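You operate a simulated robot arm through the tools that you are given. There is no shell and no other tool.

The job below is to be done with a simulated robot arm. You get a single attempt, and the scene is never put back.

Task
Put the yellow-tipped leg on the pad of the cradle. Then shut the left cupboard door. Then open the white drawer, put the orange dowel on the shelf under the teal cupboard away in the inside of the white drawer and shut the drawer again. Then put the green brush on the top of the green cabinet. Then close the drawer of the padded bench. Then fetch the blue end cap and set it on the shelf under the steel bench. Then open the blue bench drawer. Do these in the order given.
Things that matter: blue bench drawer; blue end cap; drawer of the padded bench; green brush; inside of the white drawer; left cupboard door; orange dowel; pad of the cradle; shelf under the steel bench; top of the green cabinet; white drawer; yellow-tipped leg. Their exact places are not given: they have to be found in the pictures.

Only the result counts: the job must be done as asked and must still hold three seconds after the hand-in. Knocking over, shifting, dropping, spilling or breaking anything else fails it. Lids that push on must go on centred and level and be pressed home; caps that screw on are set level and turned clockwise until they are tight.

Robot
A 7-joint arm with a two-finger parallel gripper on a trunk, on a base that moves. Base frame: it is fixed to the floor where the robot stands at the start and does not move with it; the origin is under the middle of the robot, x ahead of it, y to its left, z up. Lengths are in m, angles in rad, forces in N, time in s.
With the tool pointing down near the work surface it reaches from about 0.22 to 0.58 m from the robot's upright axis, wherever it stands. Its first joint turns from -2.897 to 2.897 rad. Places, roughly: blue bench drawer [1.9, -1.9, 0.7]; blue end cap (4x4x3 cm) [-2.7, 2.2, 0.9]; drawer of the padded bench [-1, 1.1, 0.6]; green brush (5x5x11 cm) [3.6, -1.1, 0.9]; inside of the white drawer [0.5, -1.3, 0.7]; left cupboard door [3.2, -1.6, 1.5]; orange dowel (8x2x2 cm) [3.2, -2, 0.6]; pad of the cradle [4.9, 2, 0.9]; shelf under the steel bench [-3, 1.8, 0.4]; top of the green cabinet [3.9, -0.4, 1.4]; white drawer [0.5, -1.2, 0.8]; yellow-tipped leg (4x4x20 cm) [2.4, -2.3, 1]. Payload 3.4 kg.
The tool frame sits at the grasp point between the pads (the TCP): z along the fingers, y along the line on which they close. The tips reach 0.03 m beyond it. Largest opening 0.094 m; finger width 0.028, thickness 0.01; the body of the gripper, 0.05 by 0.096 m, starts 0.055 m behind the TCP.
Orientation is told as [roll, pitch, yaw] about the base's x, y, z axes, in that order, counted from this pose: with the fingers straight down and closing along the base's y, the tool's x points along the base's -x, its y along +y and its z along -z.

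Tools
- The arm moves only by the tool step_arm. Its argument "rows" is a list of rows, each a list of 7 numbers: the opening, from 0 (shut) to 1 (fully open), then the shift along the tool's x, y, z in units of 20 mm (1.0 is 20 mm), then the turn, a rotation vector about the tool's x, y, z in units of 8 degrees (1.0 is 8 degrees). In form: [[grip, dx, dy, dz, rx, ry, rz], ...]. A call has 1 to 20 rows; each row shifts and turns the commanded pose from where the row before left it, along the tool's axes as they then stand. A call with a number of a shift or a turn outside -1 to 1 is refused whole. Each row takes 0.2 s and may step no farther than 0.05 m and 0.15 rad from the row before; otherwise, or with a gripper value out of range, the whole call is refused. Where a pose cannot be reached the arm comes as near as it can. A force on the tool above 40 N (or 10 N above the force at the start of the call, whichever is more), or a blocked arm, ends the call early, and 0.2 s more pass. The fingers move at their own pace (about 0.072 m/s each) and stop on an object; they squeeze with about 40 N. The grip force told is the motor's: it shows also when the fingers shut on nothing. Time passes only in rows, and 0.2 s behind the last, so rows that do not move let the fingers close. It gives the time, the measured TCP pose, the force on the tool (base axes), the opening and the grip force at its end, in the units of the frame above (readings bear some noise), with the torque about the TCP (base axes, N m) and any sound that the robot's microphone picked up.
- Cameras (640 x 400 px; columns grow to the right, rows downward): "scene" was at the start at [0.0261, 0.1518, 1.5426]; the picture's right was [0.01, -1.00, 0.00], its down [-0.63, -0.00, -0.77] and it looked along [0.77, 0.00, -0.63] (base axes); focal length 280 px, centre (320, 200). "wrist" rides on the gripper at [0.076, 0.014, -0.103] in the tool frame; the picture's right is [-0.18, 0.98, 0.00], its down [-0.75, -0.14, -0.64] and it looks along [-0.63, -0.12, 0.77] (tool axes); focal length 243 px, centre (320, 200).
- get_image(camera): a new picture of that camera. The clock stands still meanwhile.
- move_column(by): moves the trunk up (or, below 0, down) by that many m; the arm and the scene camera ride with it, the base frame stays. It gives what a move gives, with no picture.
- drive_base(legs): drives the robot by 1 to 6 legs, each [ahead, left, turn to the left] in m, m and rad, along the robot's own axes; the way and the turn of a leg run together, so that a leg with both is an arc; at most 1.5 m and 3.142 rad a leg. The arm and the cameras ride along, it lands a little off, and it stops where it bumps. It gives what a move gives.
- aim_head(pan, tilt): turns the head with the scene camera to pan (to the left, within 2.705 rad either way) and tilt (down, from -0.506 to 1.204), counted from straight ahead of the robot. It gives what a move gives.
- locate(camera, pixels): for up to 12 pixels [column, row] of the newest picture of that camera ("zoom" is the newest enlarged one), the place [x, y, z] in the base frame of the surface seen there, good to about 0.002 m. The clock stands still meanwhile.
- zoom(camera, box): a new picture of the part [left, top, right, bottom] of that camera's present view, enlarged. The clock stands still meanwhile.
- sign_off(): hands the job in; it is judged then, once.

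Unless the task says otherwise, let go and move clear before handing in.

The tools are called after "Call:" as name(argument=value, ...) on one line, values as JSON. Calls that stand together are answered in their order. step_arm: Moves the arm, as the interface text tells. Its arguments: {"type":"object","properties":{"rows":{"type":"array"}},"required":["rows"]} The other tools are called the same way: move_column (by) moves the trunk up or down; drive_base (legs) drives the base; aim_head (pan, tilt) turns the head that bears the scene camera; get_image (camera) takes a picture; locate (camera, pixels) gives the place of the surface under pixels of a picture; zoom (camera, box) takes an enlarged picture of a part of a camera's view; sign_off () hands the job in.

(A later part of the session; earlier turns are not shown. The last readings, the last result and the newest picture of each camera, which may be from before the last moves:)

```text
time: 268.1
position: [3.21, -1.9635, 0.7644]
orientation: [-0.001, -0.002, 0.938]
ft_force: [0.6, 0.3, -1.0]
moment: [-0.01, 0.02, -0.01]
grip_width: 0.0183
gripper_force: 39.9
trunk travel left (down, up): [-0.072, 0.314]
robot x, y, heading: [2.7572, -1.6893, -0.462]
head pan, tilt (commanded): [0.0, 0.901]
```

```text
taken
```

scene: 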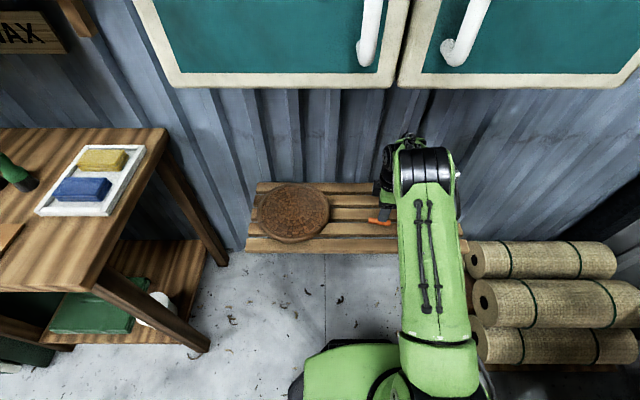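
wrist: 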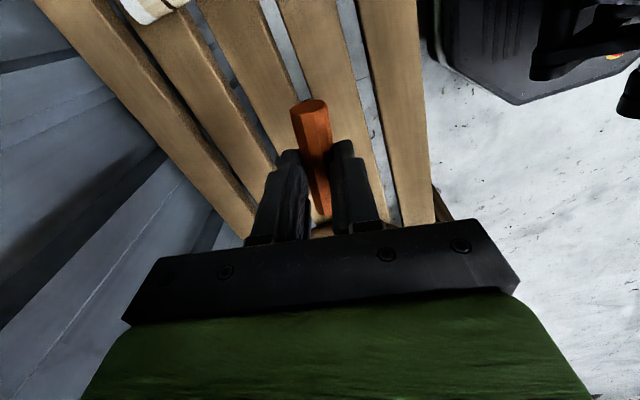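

The dowel is held. I'll pull back from under the cupboard, drive back a bit, then raise and straighten the tool.

Call:
step_arm(rows=[[0, -0.12, 0.89, 0, 0, 0, 0], [0, -0.12, 0.89, 0, 0, 0, 0], [0, -0.12, 0.89, 0, 0, 0, 0], [0, -0.12, 0.89, 0, 0, 0, 0], [0, -0.12, 0.89, 0, 0, 0, 0], [0, -0.12, 0.89, 0, 0, 0, 0], [0, -0.12, 0.89, 0, 0, 0, 0], [0, -0.12, 0.89, 0, 0, 0, 0], [0, 0, 0, 0, 0, 0, 0]])

Call:
drive_base(legs=[[-0.35, 0, 0]])

Call:
move_column(by=0.25)

Call:
step_arm(rows=[[0, 0, 0, 0, 0, 0, 1], [0, 0, 0, 0, 0, 0, 1], [0, 0, 0, 0, 0, 0, 1], [0, 0, 0, 0, 0, 0, 1], [0, 0, 0, 0, 0, 0, 1], [0, 0, 0, 0, 0, 0, 1], [0, 0, 0, 0, 0, 0, 1], [0, 0, 0, 0, 0, 0, 1], [0, 0, 0, 0, 0, 0, 1], [0, 0, 0, 0, 0, 0, 1], [0, 0, 0, 0, 0, 0, 0.05], [0, 0, 0, 0, 0, 0, 0]])

Call:
get_image(camera="wrist")

```text
time: 270.1
position: [3.106, -1.8629, 0.7624]
orientation: [-0.002, -0.002, 0.94]
ft_force: [0.5, 0.1, -0.8]
moment: [0.0, 0.0, -0.01]
grip_width: 0.0183
gripper_force: 40.1
trunk travel left (down, up): [-0.072, 0.314]
robot x, y, heading: [2.7558, -1.6893, -0.46]
head pan, tilt (commanded): [0.0, 0.901]
```

```text
time: 272.4
position: [2.7913, -1.7091, 0.7631]
orientation: [-0.001, -0.003, 0.937]
ft_force: [0.2, -0.6, -0.3]
moment: [0.02, -0.03, -0.01]
grip_width: 0.0182
gripper_force: 40.3
trunk travel left (down, up): [-0.072, 0.314]
robot x, y, heading: [2.4378, -1.538, -0.459]
head pan, tilt (commanded): [0.0, 0.901]
```

```text
time: 275.0
position: [2.7931, -1.7082, 1.0131]
orientation: [-0.003, -0.001, 0.939]
ft_force: [0.8, -0.2, -0.6]
moment: [-0.01, 0.01, 0.0]
grip_width: 0.0183
gripper_force: 39.8
trunk travel left (down, up): [-0.322, 0.064]
robot x, y, heading: [2.444, -1.5352, -0.463]
head pan, tilt (commanded): [0.0, 0.901]
```

```text
time: 277.6
position: [2.7938, -1.7089, 1.0126]
orientation: [0.001, -0.002, -0.467]
ft_force: [0.0, -0.1, -0.4]
moment: [0.02, 0.02, 0.0]
grip_width: 0.0182
gripper_force: 39.7
trunk travel left (down, up): [-0.322, 0.064]
robot x, y, heading: [2.4423, -1.5322, -0.463]
head pan, tilt (commanded): [0.0, 0.901]
```

```text
taken
```

wrist: 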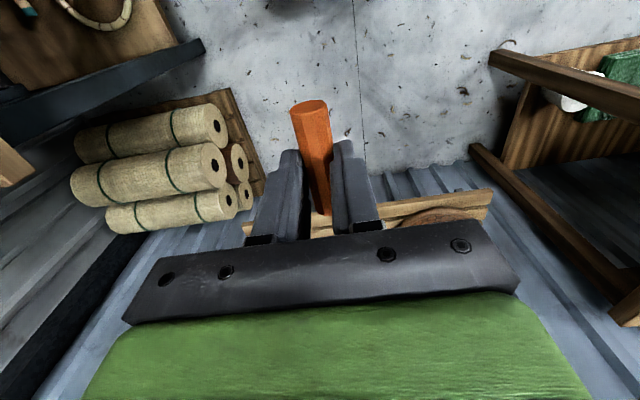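

The dowel is held firmly. Driving back to the open white drawer.

Call:
drive_base(legs=[[-0.414, 0.444, 0], [0, 0, -1.561], [0, -1.46, 0]])

Call:
aim_head(pan=-0.1, tilt=0.8)

Call:
get_image(camera="scene")

Call:
get_image(camera="wrist")

```text
time: 291.6
position: [0.782, -0.6803, 1.0123]
orientation: [0.002, -0.002, -2.017]
ft_force: [0.6, 0.2, -1.2]
moment: [0.02, -0.01, 0.0]
grip_width: 0.0181
gripper_force: 40.3
trunk travel left (down, up): [-0.322, 0.064]
robot x, y, heading: [0.9479, -0.3248, -2.01]
head pan, tilt (commanded): [0.0, 0.901]
```

```text
time: 292.3
position: [0.7826, -0.6812, 1.0133]
orientation: [-0.001, -0.001, -2.017]
ft_force: [-0.6, 0.0, 0.3]
moment: [-0.03, 0.01, 0.0]
grip_width: 0.0179
gripper_force: 40.2
trunk travel left (down, up): [-0.322, 0.064]
robot x, y, heading: [0.95, -0.3276, -2.017]
head pan, tilt (commanded): [-0.099, 0.799]
```

```text
taken
```

scene: 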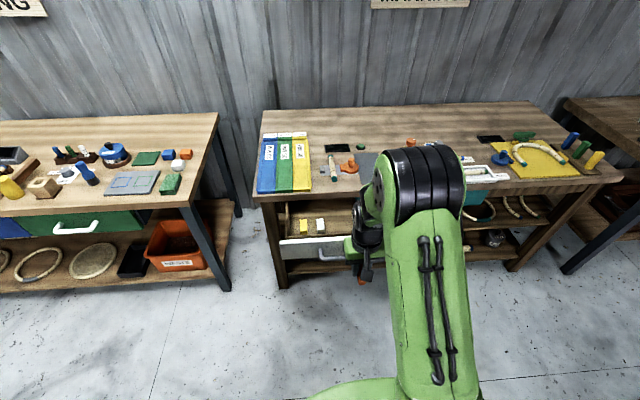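

```text
taken
```

wrist: 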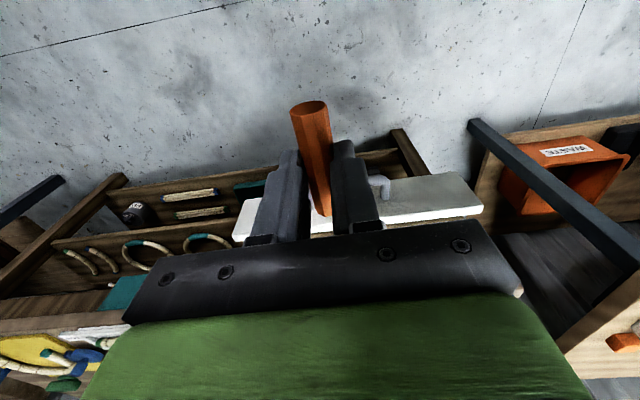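

Robot is aligned in front of the drawer. Driving 0.22 m ahead and looking with the wrist camera.

Call:
drive_base(legs=[[0.22, 0, 0]])

Call:
get_image(camera="wrist")

Call:
get_image(camera="scene")

```text
time: 294.0
position: [0.6877, -0.8784, 1.0134]
orientation: [0.0, -0.003, -2.02]
ft_force: [0.1, 0.2, -0.3]
moment: [0.0, 0.02, 0.01]
grip_width: 0.018
gripper_force: 40.4
trunk travel left (down, up): [-0.322, 0.064]
robot x, y, heading: [0.8561, -0.5272, -2.019]
head pan, tilt (commanded): [-0.099, 0.799]
```

```text
taken
```

wrist: 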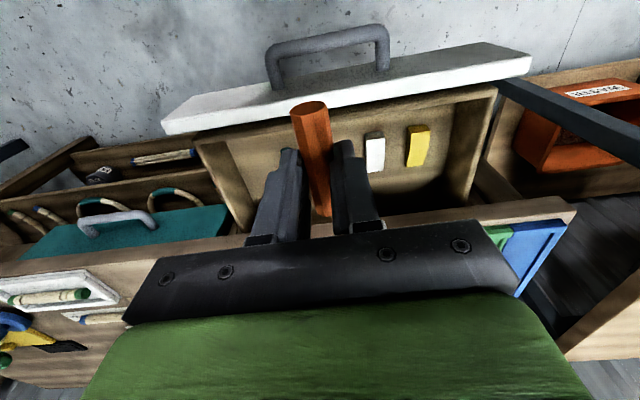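

```text
taken
```

scene: 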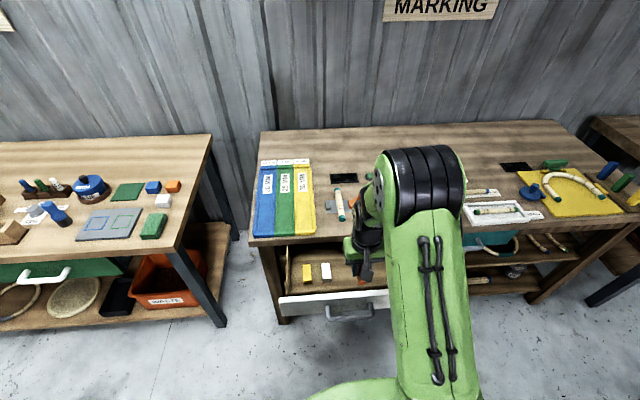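

Measuring the inside of the drawer from the wrist camera.

Call:
locate(camera="wrist", pixels=[[375, 152], [417, 145], [260, 150], [265, 180], [290, 130], [350, 130], [300, 100], [400, 90], [360, 200], [400, 195], [240, 220], [440, 205]])

Call:
zoom(camera="wrist", box=[180, 70, 520, 250])

```text
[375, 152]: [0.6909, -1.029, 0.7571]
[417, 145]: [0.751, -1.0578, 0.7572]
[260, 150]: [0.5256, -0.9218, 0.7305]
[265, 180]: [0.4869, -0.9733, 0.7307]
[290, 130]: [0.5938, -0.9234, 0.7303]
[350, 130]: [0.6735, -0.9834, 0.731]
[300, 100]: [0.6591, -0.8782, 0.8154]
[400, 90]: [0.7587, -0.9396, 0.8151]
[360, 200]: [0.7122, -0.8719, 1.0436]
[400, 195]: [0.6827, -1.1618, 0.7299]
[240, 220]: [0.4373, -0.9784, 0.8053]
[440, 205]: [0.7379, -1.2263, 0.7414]
```

```text
1.88 times, centred on (350, 160) of wrist
```

zoom: 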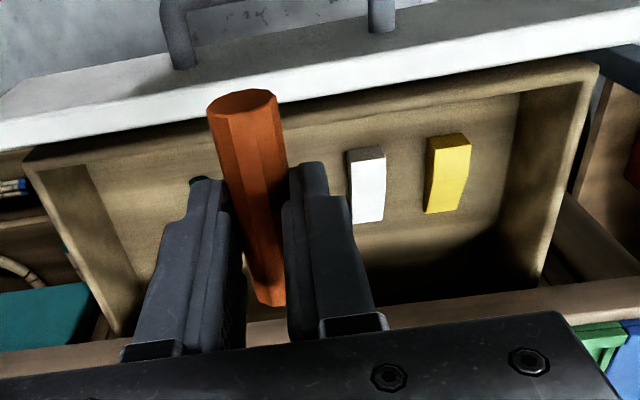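

The free spot is at about (0.623,-0.982), between the white block and the teal stick. Moving over it and descending part-way.

Call:
step_arm(rows=[[0, -0.867, -0.095, 0, 0, 0, 0], [0, -0.867, -0.095, 0, 0, 0, 0], [0, -0.867, -0.095, 0, 0, 0, 0], [0, -0.867, -0.095, 0, 0, 0, 0], [0, -0.867, -0.095, 0, 0, 0, 0], [0, -0.867, -0.095, 0, 0, 0, 0], [0, -0.867, -0.095, 0, 0, 0, 0], [0, 0, 0, 1, 0, 0, 0], [0, 0, 0, 1, 0, 0, 0], [0, 0, 0, 1, 0, 0, 0], [0, 0, 0, 1, 0, 0, 0], [0, 0, 0, 1, 0, 0, 0], [0, 0, 0, 1, 0, 0, 0], [0, 0, 0, 1, 0, 0, 0], [0, 0, 0, 0, 0, 0, 0]])

Call:
get_image(camera="wrist")

Call:
get_image(camera="scene")

```text
time: 297.2
position: [0.623, -0.9823, 0.873]
orientation: [-0.001, -0.001, -2.019]
ft_force: [-0.4, -0.6, -0.5]
moment: [0.0, 0.02, 0.03]
grip_width: 0.0182
gripper_force: 39.9
trunk travel left (down, up): [-0.322, 0.064]
robot x, y, heading: [0.8573, -0.5213, -2.02]
head pan, tilt (commanded): [-0.099, 0.799]
```

```text
taken
```

wrist: 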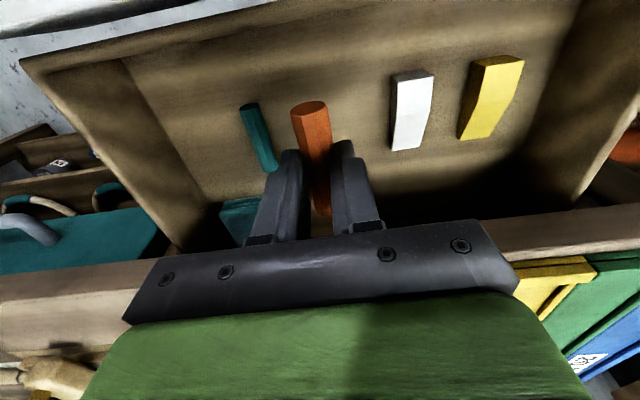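

```text
taken
```

scene: 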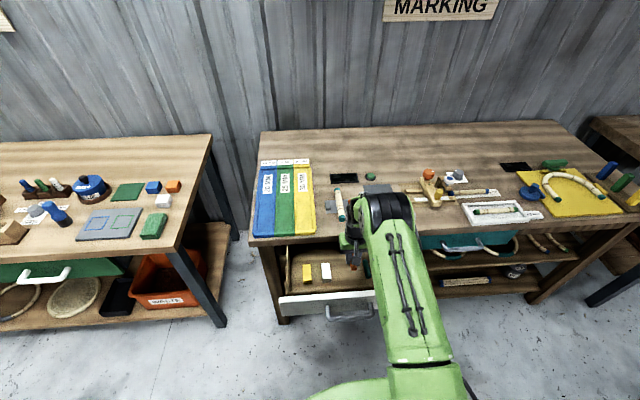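

The teal stick (258,135) is close to the left finger's side. Checking distances.

Call:
locate(camera="wrist", pixels=[[250, 112], [262, 145], [268, 160], [400, 80], [405, 140], [390, 110], [240, 220]])

```text
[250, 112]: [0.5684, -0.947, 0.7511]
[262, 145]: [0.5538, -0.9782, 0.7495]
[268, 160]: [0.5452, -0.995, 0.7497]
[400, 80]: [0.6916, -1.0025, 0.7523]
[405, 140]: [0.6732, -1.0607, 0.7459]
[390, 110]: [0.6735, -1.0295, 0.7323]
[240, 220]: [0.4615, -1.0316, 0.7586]
```

Teal stick at e≈0.926, white block edge at e≈1.057; I'll shift 6 mm toward the middle and lower to just above the floor.

Call:
step_arm(rows=[[0, 0, 0.3, 0.8, 0, 0, 0], [0, 0, 0, 0.9, 0, 0, 0], [0, 0, 0, 0.9, 0, 0, 0], [0, 0, 0, 0.9, 0, 0, 0], [0, 0, 0, 0.9, 0, 0, 0], [0, 0, 0, 0.6, 0, 0, 0], [0, 0, 0, 0, 0, 0, 0]])

Call:
get_image(camera="wrist")

```text
time: 298.8
position: [0.6296, -0.9845, 0.7735]
orientation: [0.001, -0.002, -2.02]
ft_force: [0.1, -0.1, -0.7]
moment: [-0.01, 0.03, -0.02]
grip_width: 0.0183
gripper_force: 39.7
trunk travel left (down, up): [-0.322, 0.064]
robot x, y, heading: [0.8541, -0.5277, -2.015]
head pan, tilt (commanded): [-0.099, 0.799]
```

```text
taken
```

wrist: 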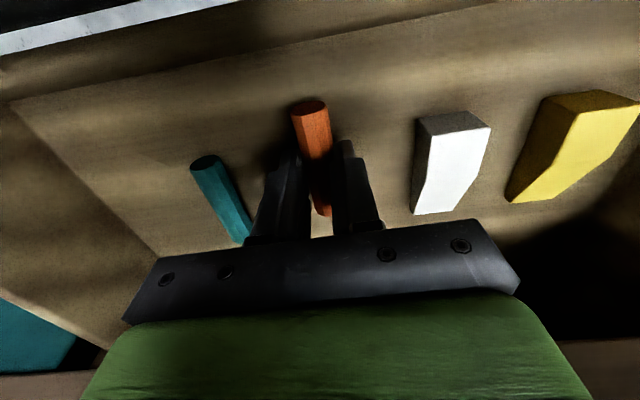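

About 8 mm left to the floor. Creeping down.

Call:
step_arm(rows=[[0, 0, 0, 0.2, 0, 0, 0], [0, 0, 0, 0.15, 0, 0, 0], [0, 0, 0, 0, 0, 0, 0]])

Call:
step_arm(rows=[[0, 0, 0, 0.08, 0, 0, 0], [0, 0, 0, 0, 0, 0, 0]])

```text
time: 299.6
position: [0.6298, -0.9849, 0.7674]
orientation: [-0.001, -0.002, -2.019]
ft_force: [-1.0, 0.1, 0.6]
moment: [0.0, -0.02, -0.02]
grip_width: 0.0181
gripper_force: 39.8
trunk travel left (down, up): [-0.322, 0.064]
robot x, y, heading: [0.8562, -0.5283, -2.019]
head pan, tilt (commanded): [-0.099, 0.799]
```

```text
time: 300.2
position: [0.6292, -0.9836, 0.7654]
orientation: [0.0, -0.004, -2.02]
ft_force: [0.2, -0.1, 2.5]
moment: [0.09, -0.06, -0.01]
grip_width: 0.0181
gripper_force: 40.4
trunk travel left (down, up): [-0.322, 0.064]
robot x, y, heading: [0.8556, -0.5261, -2.015]
head pan, tilt (commanded): [-0.099, 0.799]
```

Contact begins (2.5 N). Opening the fingers to release and rising straight up.

Call:
step_arm(rows=[[0.25, 0, 0, 0, 0, 0, 0], [0.35, 0, 0, 0, 0, 0, 0], [0.42, 0, 0, 0, 0, 0, 0], [0.42, 0, 0, 0, 0, 0, 0], [0.42, 0, 0, -0.5, 0, 0, 0], [0.42, 0, 0, -0.8, 0, 0, 0], [0.42, 0, 0, -1, 0, 0, 0], [0.42, 0, 0, -1, 0, 0, 0], [0.42, 0, 0, -1, 0, 0, 0], [0.42, 0, 0, -1, 0, 0, 0], [0.42, 0, 0, -1, 0, 0, 0], [0.42, 0, 0, -1, 0, 0, 0], [0.42, 0, 0, -1, 0, 0, 0], [0.42, 0, 0, 0, 0, 0, 0]])

Call:
get_image(camera="wrist")

```text
time: 303.2
position: [0.6298, -0.9842, 0.931]
orientation: [0.0, -0.002, -2.02]
ft_force: [-0.1, 0.2, 0.4]
moment: [-0.01, 0.05, -0.02]
grip_width: 0.0394
gripper_force: 0.1
trunk travel left (down, up): [-0.322, 0.064]
robot x, y, heading: [0.8541, -0.5219, -2.016]
head pan, tilt (commanded): [-0.099, 0.799]
```

```text
taken
```

wrist: 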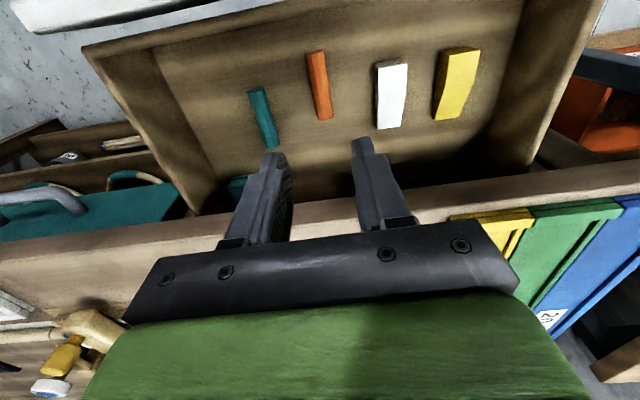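

The dowel lies in the drawer between the teal stick and the white block (wrist 320,85). Now I'll back off and prepare to push the drawer shut with closed, tilted fingers.

Call:
step_arm(rows=[[0.42, 0, 0, -1, 0, 0, 0], [0.42, 0, 0, -1, 0, 0, 0], [0.2, 1, 0, -0.5, 0, 0, 0], [0, 1, 0, 0, 0, 0, 0], [0, 1, 0, 0, 0, 0, 0], [0, 1, 0, 0, 0, 0, 0], [0, 1, 0, 0, 0, 0, 0]])

Call:
drive_base(legs=[[-0.25, 0, 0], [0, -0.11, 0]])

Call:
step_arm(rows=[[0, 0, 0, 0, 0, -1, 0], [0, 0, 0, 0, 0, -1, 0], [0, 0, 0, 0, 0, -1, 0], [0, 0, 0, 0, 0, -1, 0], [0, 0, 0, 0, 0, -1, 0], [0, 0, 0, 0, 0, -1, 0], [0, 0, 0, 0, 0, -1, 0], [0, 0, 0, 0, 0, -0.5, 0], [0, 0, 0, 0, 0, 0, 0]])

Call:
get_image(camera="scene")

```text
time: 304.8
position: [0.6734, -0.8932, 0.9814]
orientation: [0.0, -0.001, -2.016]
ft_force: [-0.3, 1.4, 0.4]
moment: [-0.02, -0.03, -0.01]
grip_width: 0.0
gripper_force: 32.7
trunk travel left (down, up): [-0.322, 0.064]
robot x, y, heading: [0.854, -0.5262, -2.014]
head pan, tilt (commanded): [-0.099, 0.799]
```

```text
time: 307.4
position: [0.6783, -0.6242, 0.9806]
orientation: [0.002, -0.001, -2.02]
ft_force: [-1.3, -0.2, -0.5]
moment: [0.01, 0.0, 0.01]
grip_width: 0.0001
gripper_force: 33.2
trunk travel left (down, up): [-0.322, 0.064]
robot x, y, heading: [0.8626, -0.2545, -2.018]
head pan, tilt (commanded): [-0.099, 0.799]
```

```text
time: 309.4
position: [0.6789, -0.6224, 0.9821]
orientation: [0.002, -1.051, -2.022]
ft_force: [-0.6, 0.7, 0.7]
moment: [0.0, -0.01, -0.01]
grip_width: 0.0
gripper_force: 33.3
trunk travel left (down, up): [-0.322, 0.064]
robot x, y, heading: [0.8589, -0.2559, -2.015]
head pan, tilt (commanded): [-0.099, 0.799]
```

```text
taken
```

scene: 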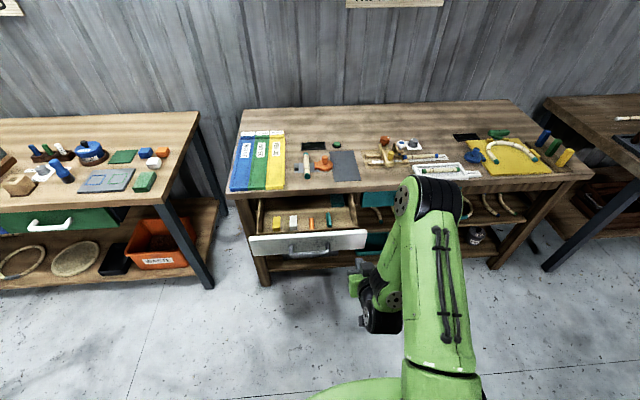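

All four items incl. the orange dowel are visible in the drawer. Lowering the trunk so the fingertips are at the drawer-front height, then driving ahead until close.

Call:
move_column(by=-0.21)

Call:
drive_base(legs=[[0.18, 0, 0]])

Call:
get_image(camera="scene")

Call:
get_image(camera="wrist")

```text
time: 311.6
position: [0.6785, -0.6215, 0.7713]
orientation: [0.002, -1.05, -2.02]
ft_force: [0.5, 1.1, -0.4]
moment: [-0.01, -0.02, -0.01]
grip_width: 0.0001
gripper_force: 33.1
trunk travel left (down, up): [-0.112, 0.274]
robot x, y, heading: [0.8624, -0.251, -2.012]
head pan, tilt (commanded): [-0.099, 0.799]
```

```text
time: 313.1
position: [0.6027, -0.7858, 0.7704]
orientation: [0.003, -1.049, -2.021]
ft_force: [-0.4, -1.2, 0.5]
moment: [-0.01, -0.01, 0.02]
grip_width: 0.0
gripper_force: 33.4
trunk travel left (down, up): [-0.112, 0.274]
robot x, y, heading: [0.7873, -0.4179, -2.012]
head pan, tilt (commanded): [-0.099, 0.799]
```

```text
taken
```

scene: 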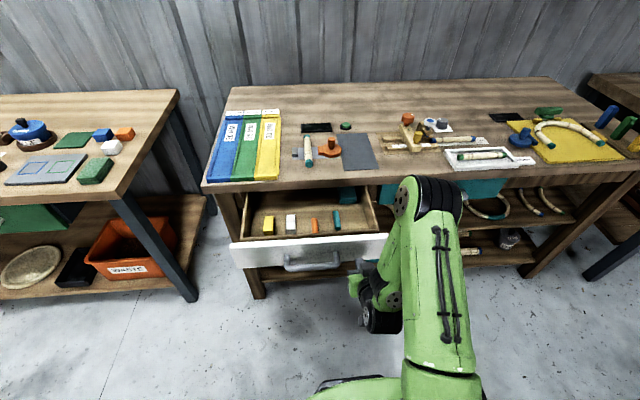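

```text
taken
```

wrist: 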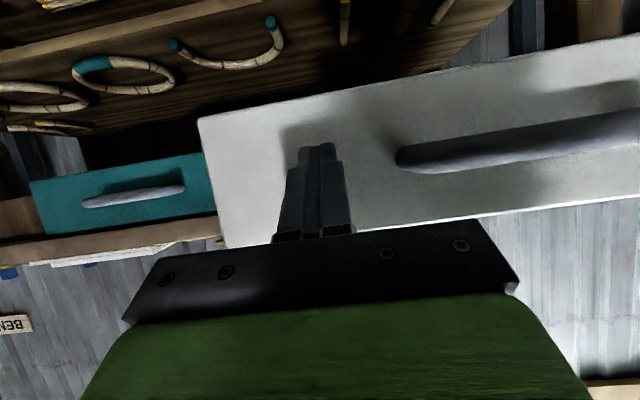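

The fingertips face the white drawer front, clear of the handle. Pushing by driving ahead 0.2 m.

Call:
drive_base(legs=[[0.2, 0, 0]])

Call:
get_image(camera="scene")

```text
time: 314.7
position: [0.5157, -0.9673, 0.7707]
orientation: [0.001, -1.048, -2.019]
ft_force: [0.2, -0.5, -0.6]
moment: [0.01, 0.0, 0.0]
grip_width: 0.0
gripper_force: 32.7
trunk travel left (down, up): [-0.112, 0.274]
robot x, y, heading: [0.7018, -0.5942, -2.014]
head pan, tilt (commanded): [-0.099, 0.799]
```

```text
taken
```

scene: 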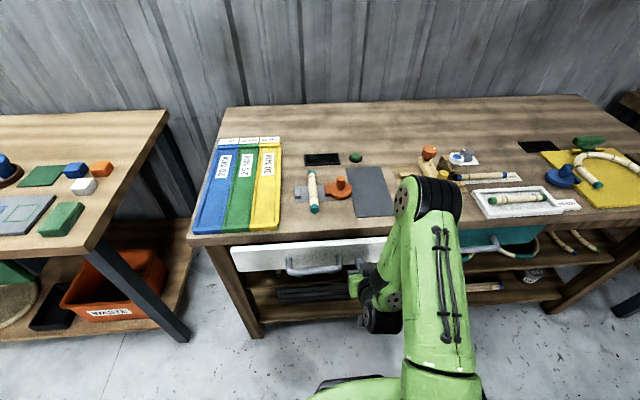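

About 5 cm remain. Finishing with the arm, pushing straight ahead until it resists.

Call:
step_arm(rows=[[0, -0.25, 0, 0.433, 0, 0, 0], [0, -0.25, 0, 0.433, 0, 0, 0], [0, -0.25, 0, 0.433, 0, 0, 0], [0, -0.25, 0, 0.433, 0, 0, 0], [0, -0.15, 0, 0.26, 0, 0, 0], [0, -0.15, 0, 0.26, 0, 0, 0], [0, -0.15, 0, 0.26, 0, 0, 0], [0, -0.15, 0, 0.26, 0, 0, 0]])

Call:
get_image(camera="scene")

Call:
get_image(camera="wrist")

```text
time: 316.1
position: [0.4977, -1.0039, 0.7694]
orientation: [0.002, -1.033, -2.018]
ft_force: [7.2, 17.6, 6.2]
moment: [-0.24, 0.02, -0.03]
grip_width: 0.0
gripper_force: 33.6
trunk travel left (down, up): [-0.112, 0.274]
robot x, y, heading: [0.6997, -0.6023, -2.017]
head pan, tilt (commanded): [-0.099, 0.799]
stopped in row 6: the force on the tool passed its limit at 46 N (the readings are from after the stop); the commanded pose is now the measured one
```

```text
taken
```

scene: 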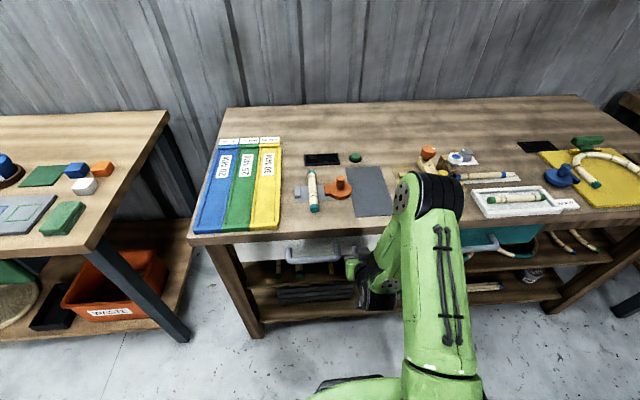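

```text
taken
```

wrist: 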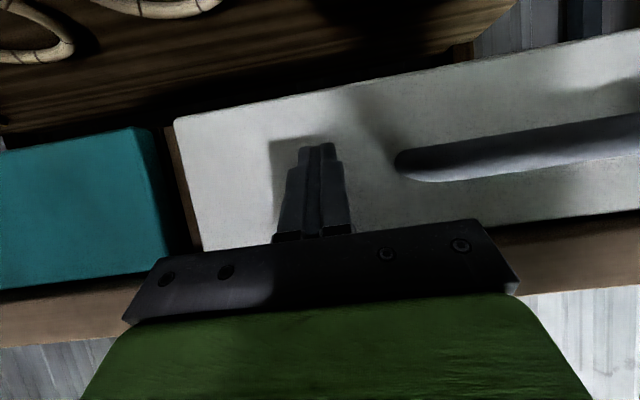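

Stopped at 46 N. Checking that the white front is flush with its closed position and with the teal drawer.

Call:
locate(camera="wrist", pixels=[[230, 180], [380, 210], [560, 90], [60, 220], [120, 180], [450, 170]])

Call:
locate(camera="scene", pixels=[[250, 255], [340, 243], [480, 232], [220, 245]])

```text
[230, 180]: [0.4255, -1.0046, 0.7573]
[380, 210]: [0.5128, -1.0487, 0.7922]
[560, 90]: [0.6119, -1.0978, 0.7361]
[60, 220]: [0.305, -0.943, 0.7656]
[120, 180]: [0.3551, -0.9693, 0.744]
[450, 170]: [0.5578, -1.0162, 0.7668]
```

```text
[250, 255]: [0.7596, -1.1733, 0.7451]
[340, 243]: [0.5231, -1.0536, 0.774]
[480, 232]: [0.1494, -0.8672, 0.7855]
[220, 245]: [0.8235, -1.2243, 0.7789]
```

The white drawer front is back at its closed position (within 1–2 mm). Backing off, raising the trunk, and turning the tool down again.

Call:
drive_base(legs=[[-0.15, 0, 0]])

Call:
move_column(by=0.25)

Call:
step_arm(rows=[[0, 0, 0, 0, 0, 1, 0], [0, 0, 0, 0, 0, 1, 0], [0, 0, 0, 0, 0, 1, 0], [0, 0, 0, 0, 0, 1, 0], [0, 0, 0, 0, 0, 1, 0], [0, 0, 0, 0, 0, 1, 0], [0.3, 0, 0, 0, 0, 1, 0], [0.6, 0, 0, 0, 0, 0.4, 0], [0.8, 0, 0, 0, 0, 0, 0], [0.8, 0, 0, 0, 0, 0, 0]])

Call:
get_image(camera="scene")

```text
time: 317.4
position: [0.5601, -0.8716, 0.7684]
orientation: [0.001, -1.036, -2.016]
ft_force: [-0.5, 0.8, 1.0]
moment: [-0.01, 0.01, 0.0]
grip_width: 0.0001
gripper_force: 32.8
trunk travel left (down, up): [-0.112, 0.274]
robot x, y, heading: [0.7605, -0.4622, -2.014]
head pan, tilt (commanded): [-0.099, 0.799]
```

```text
time: 320.0
position: [0.561, -0.8724, 1.0192]
orientation: [0.0, -1.037, -2.014]
ft_force: [-0.2, -0.8, -0.5]
moment: [-0.01, 0.0, -0.01]
grip_width: 0.0
gripper_force: 33.4
trunk travel left (down, up): [-0.362, 0.024]
robot x, y, heading: [0.7618, -0.4636, -2.013]
head pan, tilt (commanded): [-0.099, 0.799]
```

```text
time: 322.2
position: [0.5611, -0.8721, 1.0179]
orientation: [-0.001, -0.002, -2.016]
ft_force: [0.5, -0.6, -0.3]
moment: [-0.05, -0.01, -0.01]
grip_width: 0.0752
gripper_force: 0.0
trunk travel left (down, up): [-0.362, 0.024]
robot x, y, heading: [0.7617, -0.4603, -2.01]
head pan, tilt (commanded): [-0.099, 0.799]
```

```text
taken
```

scene: 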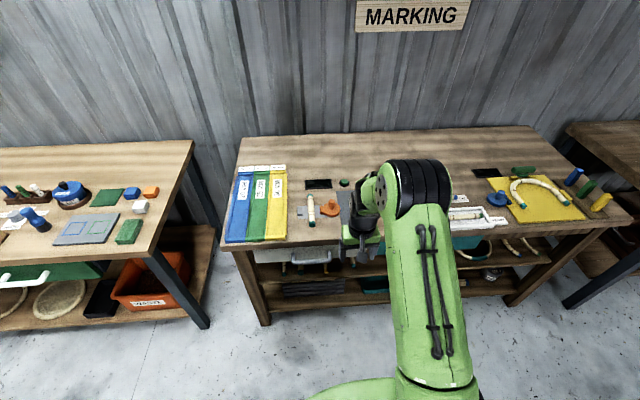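

The drawer is shut. Now driving to the beeswax table for the green brush.

Call:
drive_base(legs=[[0, 1.4, 0], [0, 0, 1.556], [0.38, 0.65, 0]])

Call:
aim_head(pan=0.1, tilt=0.6)

Call:
get_image(camera="scene")

```text
time: 336.7
position: [3.0717, -0.8503, 1.019]
orientation: [0.0, -0.002, -0.462]
ft_force: [0.2, -0.6, -0.5]
moment: [-0.02, 0.0, 0.0]
grip_width: 0.075
gripper_force: 0.1
trunk travel left (down, up): [-0.362, 0.024]
robot x, y, heading: [2.6639, -0.6424, -0.457]
head pan, tilt (commanded): [-0.099, 0.799]
```

```text
time: 337.4
position: [3.0716, -0.8507, 1.0186]
orientation: [0.002, -0.002, -0.461]
ft_force: [-0.2, -0.3, 0.0]
moment: [-0.03, -0.01, 0.02]
grip_width: 0.0751
gripper_force: 0.2
trunk travel left (down, up): [-0.362, 0.024]
robot x, y, heading: [2.667, -0.6441, -0.457]
head pan, tilt (commanded): [0.099, 0.6]
```

```text
taken
```

scene: 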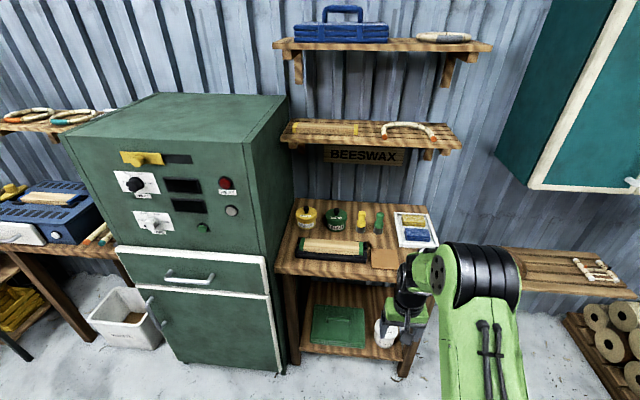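

I see the table with pots, a yellow and a green small upright thing (362,220), (378,222). Zooming.

Call:
zoom(camera="scene", box=[275, 190, 445, 285])

Call:
locate(camera="zoom", pixels=[[388, 80], [388, 105], [386, 130], [325, 75], [320, 125], [230, 90], [410, 180], [20, 300], [480, 300], [500, 130], [200, 220], [330, 170]])

Call:
locate(camera="scene", pixels=[[180, 110], [120, 130], [240, 140], [270, 100], [280, 270], [440, 275], [300, 150], [440, 145], [290, 45], [470, 60]])

```text
3.76 times, centred on (360, 238) of scene
```

zoom: 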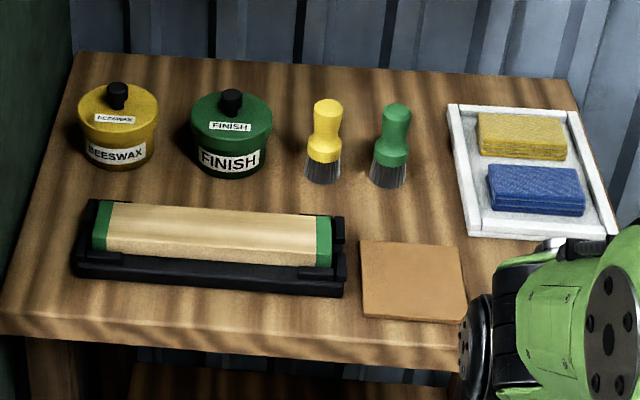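

```text
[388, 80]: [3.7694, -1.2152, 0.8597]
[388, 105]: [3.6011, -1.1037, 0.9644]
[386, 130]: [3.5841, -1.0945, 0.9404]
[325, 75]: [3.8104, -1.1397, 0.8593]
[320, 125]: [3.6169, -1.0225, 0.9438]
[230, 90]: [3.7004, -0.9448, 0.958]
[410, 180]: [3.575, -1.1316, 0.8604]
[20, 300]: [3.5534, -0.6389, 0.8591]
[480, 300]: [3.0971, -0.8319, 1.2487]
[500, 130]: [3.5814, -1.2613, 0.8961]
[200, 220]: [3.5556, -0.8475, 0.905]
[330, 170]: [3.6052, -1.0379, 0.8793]
```

```text
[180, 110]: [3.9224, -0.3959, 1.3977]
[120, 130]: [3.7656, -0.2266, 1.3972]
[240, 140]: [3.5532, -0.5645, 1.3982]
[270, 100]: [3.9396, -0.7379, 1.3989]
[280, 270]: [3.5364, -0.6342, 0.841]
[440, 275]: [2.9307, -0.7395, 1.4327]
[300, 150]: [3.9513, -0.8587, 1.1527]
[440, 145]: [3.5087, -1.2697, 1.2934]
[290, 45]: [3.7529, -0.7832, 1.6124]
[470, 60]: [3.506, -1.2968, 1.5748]
```

The green brush stands at about (3.597,-1.10), z 0.86–0.97, below a wall shelf. I'll tilt the tool 45° forward here and then approach.

Call:
step_arm(rows=[[0.6, 0, 0, 0, 0, -1, 0], [0.6, 0, 0, 0, 0, -1, 0], [0.6, 0, 0, 0, 0, -1, 0], [0.6, 0, 0, 0, 0, -1, 0], [0.6, 0, 0, 0, 0, -1, 0], [0.6, 0, 0, 0, 0, -0.6, 0], [0.6, 0, 0, 0, 0, 0, 0]])

Call:
drive_base(legs=[[0.38, 0, 0]])

Call:
aim_head(pan=0.0, tilt=0.7)

Call:
get_image(camera="scene")

Call:
get_image(camera="wrist")

```text
time: 339.1
position: [3.0712, -0.8502, 1.0179]
orientation: [0.0, -0.785, -0.461]
ft_force: [0.6, -0.3, -0.6]
moment: [-0.01, -0.02, -0.05]
grip_width: 0.0564
gripper_force: 0.1
trunk travel left (down, up): [-0.362, 0.024]
robot x, y, heading: [2.6669, -0.6422, -0.457]
head pan, tilt (commanded): [0.099, 0.6]
```

```text
time: 341.4
position: [3.4112, -1.0186, 1.018]
orientation: [0.0, -0.784, -0.461]
ft_force: [0.6, 0.5, 0.2]
moment: [0.0, 0.0, 0.01]
grip_width: 0.0563
gripper_force: 0.1
trunk travel left (down, up): [-0.362, 0.024]
robot x, y, heading: [3.0047, -0.8129, -0.461]
head pan, tilt (commanded): [0.099, 0.6]
```

```text
time: 342.1
position: [3.411, -1.0178, 1.0187]
orientation: [0.001, -0.783, -0.461]
ft_force: [1.3, -0.5, 0.7]
moment: [0.04, 0.0, -0.01]
grip_width: 0.0566
gripper_force: 0.0
trunk travel left (down, up): [-0.362, 0.024]
robot x, y, heading: [3.0057, -0.8101, -0.457]
head pan, tilt (commanded): [0.0, 0.7]
```

```text
taken
```

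scene: 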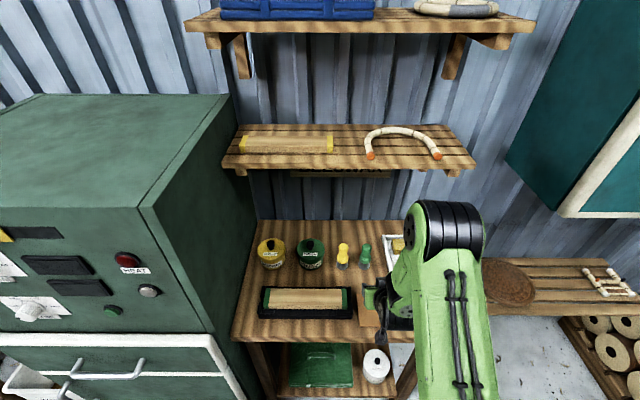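

```text
taken
```

wrist: 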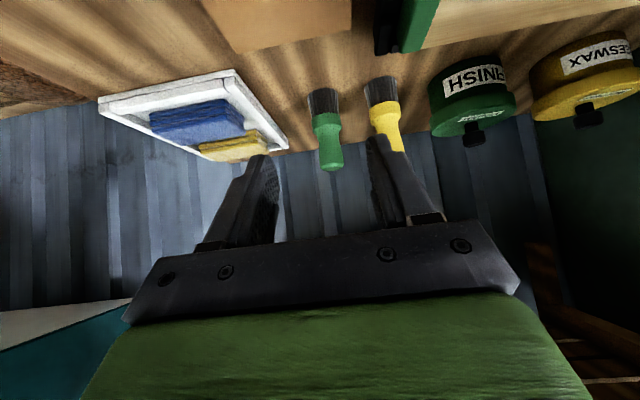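

The green brush is between the open fingers in the wrist picture (327,130). Measuring it.

Call:
locate(camera="wrist", pixels=[[331, 160], [332, 167], [327, 130], [327, 145], [322, 100], [320, 90], [387, 125], [318, 152], [342, 152]])

Call:
zoom(camera="wrist", box=[250, 60, 430, 190])

Call:
zoom(camera="scene", box=[320, 220, 400, 290])

Call:
locate(camera="zoom", pixels=[[360, 185], [355, 215], [358, 250], [350, 290], [370, 215], [340, 215]])

```text
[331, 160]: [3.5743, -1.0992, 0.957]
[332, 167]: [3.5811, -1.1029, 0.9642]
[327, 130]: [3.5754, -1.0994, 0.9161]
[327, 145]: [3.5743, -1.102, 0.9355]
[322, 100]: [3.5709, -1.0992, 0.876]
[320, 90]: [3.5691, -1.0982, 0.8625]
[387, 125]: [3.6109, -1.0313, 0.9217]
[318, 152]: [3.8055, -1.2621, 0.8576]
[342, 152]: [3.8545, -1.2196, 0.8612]
```

```text
3.08 times, centred on (340, 125) of wrist
```

zoom: 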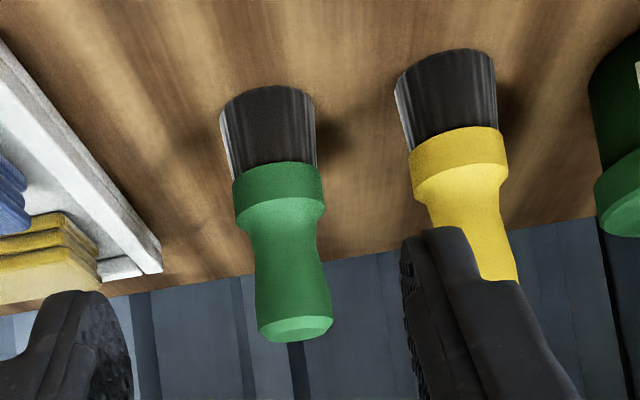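

```text
5.71 times, centred on (360, 255) of scene
```

zoom: 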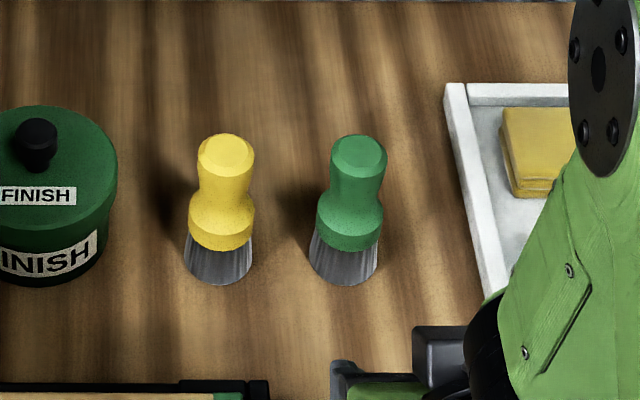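

```text
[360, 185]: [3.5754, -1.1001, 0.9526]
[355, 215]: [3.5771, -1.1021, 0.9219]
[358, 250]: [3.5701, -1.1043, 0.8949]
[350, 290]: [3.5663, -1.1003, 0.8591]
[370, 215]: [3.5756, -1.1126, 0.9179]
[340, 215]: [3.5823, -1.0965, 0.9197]
```

The brush axis is at about (3.590,-1.107); straight ahead 0.20 m and 0.077 m lower. Descending and advancing most of the way.

Call:
step_arm(rows=[[0.6, 0.903, 0, 0.903, 0, 0, 0], [0.6, 0.903, 0, 0.903, 0, 0, 0], [0.6, 0.903, 0, 0.903, 0, 0, 0], [0.6, -0.884, 0, 0.884, 0, 0, 0], [0.6, -0.884, 0, 0.884, 0, 0, 0], [0.6, -0.884, 0, 0.884, 0, 0, 0], [0.6, -0.884, 0, 0.884, 0, 0, 0], [0.6, -0.884, 0, 0.884, 0, 0, 0], [0.6, 0, 0, 0, 0, 0, 0]])

Call:
get_image(camera="wrist")

Call:
get_image(camera="scene")

```text
time: 344.1
position: [3.5215, -1.0733, 0.9404]
orientation: [0.0, -0.784, -0.461]
ft_force: [-0.1, -1.1, -0.8]
moment: [0.0, 0.0, -0.01]
grip_width: 0.0562
gripper_force: 0.1
trunk travel left (down, up): [-0.362, 0.024]
robot x, y, heading: [3.0012, -0.8106, -0.459]
head pan, tilt (commanded): [0.0, 0.7]
```

```text
taken
```

wrist: 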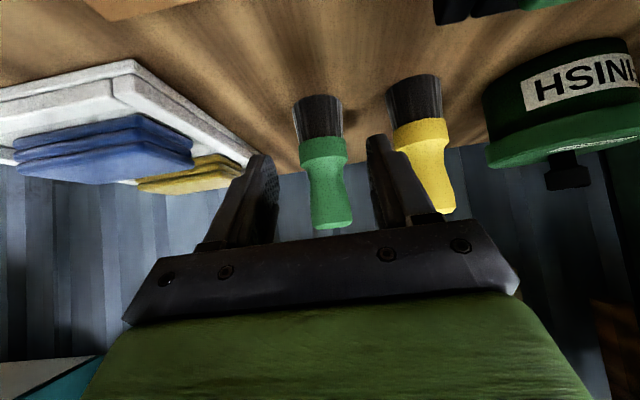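

```text
taken
```

scene: 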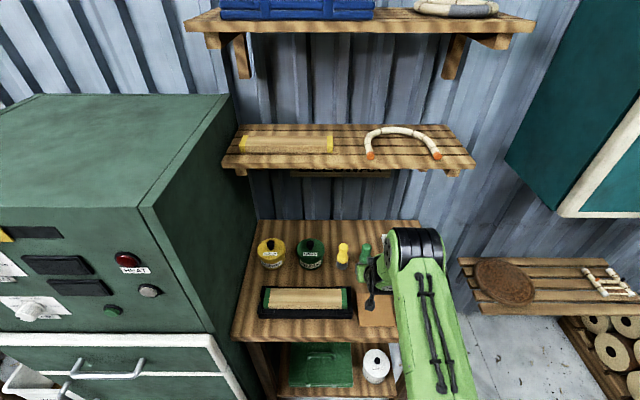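

The brush is centred between the fingers. Advancing the last 7.5 cm.

Call:
step_arm(rows=[[0.6, -0.7, 0, 0.7, 0, 0, 0], [0.6, -0.7, 0, 0.7, 0, 0, 0], [0.6, -0.7, 0, 0.7, 0, 0, 0], [0.6, -0.5, 0, 0.5, 0, 0, 0], [0.6, 0, 0, 0, 0, 0, 0]])

Call:
get_image(camera="wrist")

```text
time: 345.3
position: [3.5887, -1.1068, 0.9409]
orientation: [0.0, -0.784, -0.461]
ft_force: [0.0, 1.1, 1.1]
moment: [0.05, 0.04, 0.0]
grip_width: 0.0566
gripper_force: 0.0
trunk travel left (down, up): [-0.362, 0.024]
robot x, y, heading: [3.0024, -0.8125, -0.461]
head pan, tilt (commanded): [0.0, 0.7]
```

```text
taken
```

wrist: 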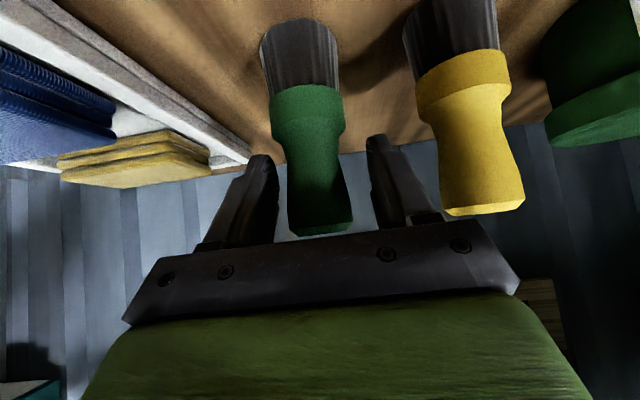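

The handle is between the pads. Closing the gripper.

Call:
step_arm(rows=[[0.4, 0, 0, 0, 0, 0, 0], [0.2, 0, 0, 0, 0, 0, 0], [0, 0, 0, 0, 0, 0, 0], [0, 0, 0, 0, 0, 0, 0], [0, 0, 0, 0, 0, 0, 0]])

Call:
step_arm(rows=[[0, -0.4, 0, -0.4, 0, 0, 0], [0, -0.7, 0, -0.7, 0, 0, 0], [0, -0.7, 0, -0.7, 0, 0, 0], [0, 0, 0, 0, 0, 0, 0]])

Call:
get_image(camera="wrist")

```text
time: 346.5
position: [3.588, -1.1065, 0.9419]
orientation: [0.002, -0.783, -0.46]
ft_force: [0.6, 0.0, 0.0]
moment: [-0.01, 0.03, 0.0]
grip_width: 0.0363
gripper_force: 40.1
trunk travel left (down, up): [-0.362, 0.024]
robot x, y, heading: [3.0074, -0.8074, -0.458]
head pan, tilt (commanded): [0.0, 0.7]
```

```text
time: 347.5
position: [3.5898, -1.1063, 0.9925]
orientation: [0.001, -0.782, -0.46]
ft_force: [0.1, 0.1, -1.0]
moment: [0.0, -0.03, 0.02]
grip_width: 0.0363
gripper_force: 40.1
trunk travel left (down, up): [-0.362, 0.024]
robot x, y, heading: [3.0045, -0.8119, -0.461]
head pan, tilt (commanded): [0.0, 0.7]
```

```text
taken
```

wrist: 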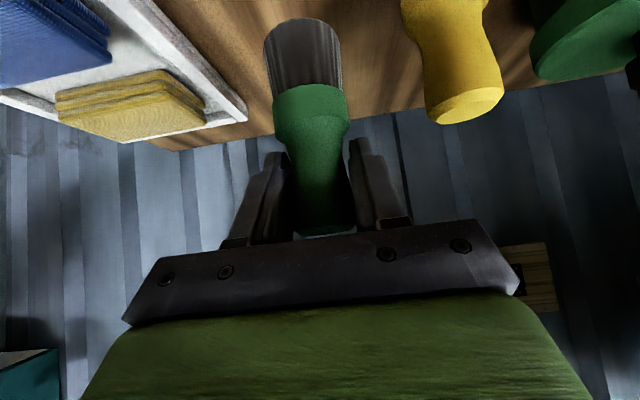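

The brush is lifted. Pulling it straight back out, then driving back from the table.

Call:
step_arm(rows=[[0, 0.884, 0, -0.884, 0, 0, 0], [0, 0.884, 0, -0.884, 0, 0, 0], [0, 0.884, 0, -0.884, 0, 0, 0], [0, 0.884, 0, -0.884, 0, 0, 0], [0, 0.884, 0, -0.884, 0, 0, 0], [0, 0.884, 0, -0.884, 0, 0, 0], [0, 0.884, 0, -0.884, 0, 0, 0], [0, 0.884, 0, -0.884, 0, 0, 0], [0, 0, 0, 0, 0, 0, 0]])

Call:
drive_base(legs=[[-0.4, 0, 0]])

Call:
move_column(by=0.024)

Call:
aim_head(pan=0.4, tilt=0.5)

Call:
get_image(camera="scene")

```text
time: 349.5
position: [3.4096, -1.0188, 0.9906]
orientation: [0.002, -0.784, -0.462]
ft_force: [-0.1, 0.3, -1.2]
moment: [-0.02, -0.01, 0.03]
grip_width: 0.0364
gripper_force: 40.1
trunk travel left (down, up): [-0.362, 0.024]
robot x, y, heading: [3.0046, -0.8122, -0.456]
head pan, tilt (commanded): [0.0, 0.7]
```

```text
time: 352.0
position: [3.0489, -0.8398, 0.9929]
orientation: [0.003, -0.785, -0.463]
ft_force: [0.1, -0.2, -1.1]
moment: [0.01, -0.01, -0.02]
grip_width: 0.036
gripper_force: 40.2
trunk travel left (down, up): [-0.362, 0.024]
robot x, y, heading: [2.6417, -0.6328, -0.462]
head pan, tilt (commanded): [0.0, 0.7]
```

```text
time: 352.7
position: [3.0492, -0.8408, 1.0154]
orientation: [0.001, -0.785, -0.462]
ft_force: [-0.6, -0.3, -1.4]
moment: [0.0, 0.01, 0.02]
grip_width: 0.0362
gripper_force: 39.5
trunk travel left (down, up): [-0.386, 0.0]
robot x, y, heading: [2.6442, -0.6293, -0.463]
head pan, tilt (commanded): [0.0, 0.7]
```

```text
time: 353.6
position: [3.0491, -0.8405, 1.0147]
orientation: [0.001, -0.785, -0.461]
ft_force: [-0.8, -0.4, -1.9]
moment: [0.01, 0.0, 0.01]
grip_width: 0.0366
gripper_force: 40.0
trunk travel left (down, up): [-0.386, 0.0]
robot x, y, heading: [2.6398, -0.6361, -0.456]
head pan, tilt (commanded): [0.4, 0.499]
```

```text
taken
```

scene: 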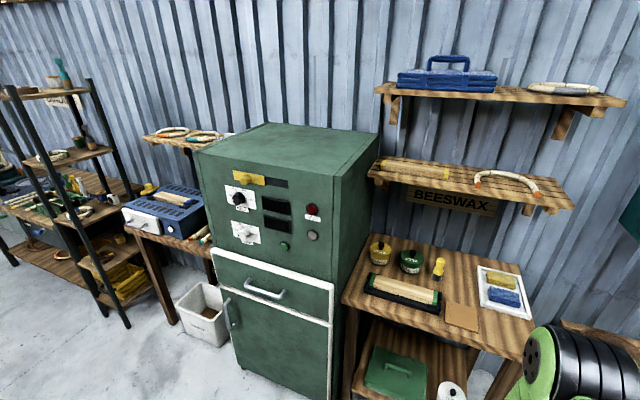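

The cabinet top is bare (285,145). Measuring its corners and the floor in front.

Call:
locate(camera="scene", pixels=[[198, 153], [333, 176], [375, 135], [270, 125], [285, 150], [245, 285], [228, 310], [330, 390], [195, 345], [235, 360], [270, 380], [300, 145]])

Call:
step_arm(rows=[[0, -0.7, 0, -0.7, 0, 0, 0], [0, -0.7, 0, -0.7, 0, 0, 0], [0, -0.7, 0, -0.7, 0, 0, 0], [0, -0.7, 0, -0.7, 0, 0, 0], [0, -0.7, 0, -0.7, 0, 0, 0], [0, -0.7, 0, -0.7, 0, 0, 0], [0, -0.7, 0, -0.7, 0, 0, 0], [0, -0.7, 0, -0.7, 0, 0, 0], [0, -0.7, 0, -0.7, 0, 0, 0], [0, -0.7, 0, -0.7, 0, 0, 0], [0, -0.7, 0, -0.7, 0, 0, 0], [0, -0.7, 0, -0.7, 0, 0, 0], [0, -0.7, 0, -0.7, 0, 0, 0], [0, -0.7, 0, -0.7, 0, 0, 0], [0, -0.7, 0, -0.7, 0, 0, 0], [0, -0.7, 0, -0.7, 0, 0, 0], [0, -0.7, 0, -0.7, 0, 0, 0], [0, -0.7, 0, -0.7, 0, 0, 0], [0, -0.7, 0, -0.7, 0, 0, 0], [0, -0.7, 0, -0.7, 0, 0, 0]])

```text
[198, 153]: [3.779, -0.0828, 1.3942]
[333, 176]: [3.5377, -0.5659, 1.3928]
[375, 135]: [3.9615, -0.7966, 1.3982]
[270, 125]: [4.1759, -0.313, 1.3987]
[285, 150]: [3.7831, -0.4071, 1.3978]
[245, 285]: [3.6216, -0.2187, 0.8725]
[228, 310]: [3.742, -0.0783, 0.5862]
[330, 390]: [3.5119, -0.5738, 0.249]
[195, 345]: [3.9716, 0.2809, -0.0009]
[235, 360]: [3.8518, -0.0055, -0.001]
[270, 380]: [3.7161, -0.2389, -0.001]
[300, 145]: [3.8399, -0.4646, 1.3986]
```

```text
time: 357.8
position: [3.0499, -0.8427, 1.4122]
orientation: [0.001, -0.783, -0.464]
ft_force: [0.3, 0.3, -0.6]
moment: [0.03, -0.01, 0.02]
grip_width: 0.0362
gripper_force: 39.7
trunk travel left (down, up): [-0.386, 0.0]
robot x, y, heading: [2.6421, -0.632, -0.461]
head pan, tilt (commanded): [0.4, 0.499]
```

Cabinet top: front edge from (3.78,-0.08) to (3.54,-0.57), z 1.398. Raising the brush further to clear it.

Call:
step_arm(rows=[[0, -0.7, 0, -0.7, 0, 0, 0], [0, -0.7, 0, -0.7, 0, 0, 0], [0, -0.7, 0, -0.7, 0, 0, 0], [0, -0.7, 0, -0.7, 0, 0, 0], [0, -0.7, 0, -0.7, 0, 0, 0], [0, 0, 0, 0, 0, 0, 0]])

Call:
step_arm(rows=[[0, -0.7, 0, 0.7, 0, 0, 0], [0, -0.7, 0, 0.7, 0, 0, 0], [0, -0.7, 0, 0.7, 0, 0, 0], [0, 0, 0, 0, 0, 0, 0]])

```text
time: 359.2
position: [3.05, -0.8419, 1.509]
orientation: [0.004, -0.784, -0.46]
ft_force: [0.1, 0.6, -1.5]
moment: [0.04, -0.04, -0.01]
grip_width: 0.0363
gripper_force: 40.1
trunk travel left (down, up): [-0.386, 0.0]
robot x, y, heading: [2.6452, -0.6325, -0.459]
head pan, tilt (commanded): [0.4, 0.499]
```

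```text
time: 360.2
position: [3.1014, -0.8661, 1.5092]
orientation: [0.002, -0.784, -0.465]
ft_force: [-0.8, -0.5, -0.9]
moment: [0.02, 0.01, -0.03]
grip_width: 0.0361
gripper_force: 39.2
trunk travel left (down, up): [-0.386, 0.0]
robot x, y, heading: [2.6449, -0.6344, -0.46]
head pan, tilt (commanded): [0.4, 0.499]
```

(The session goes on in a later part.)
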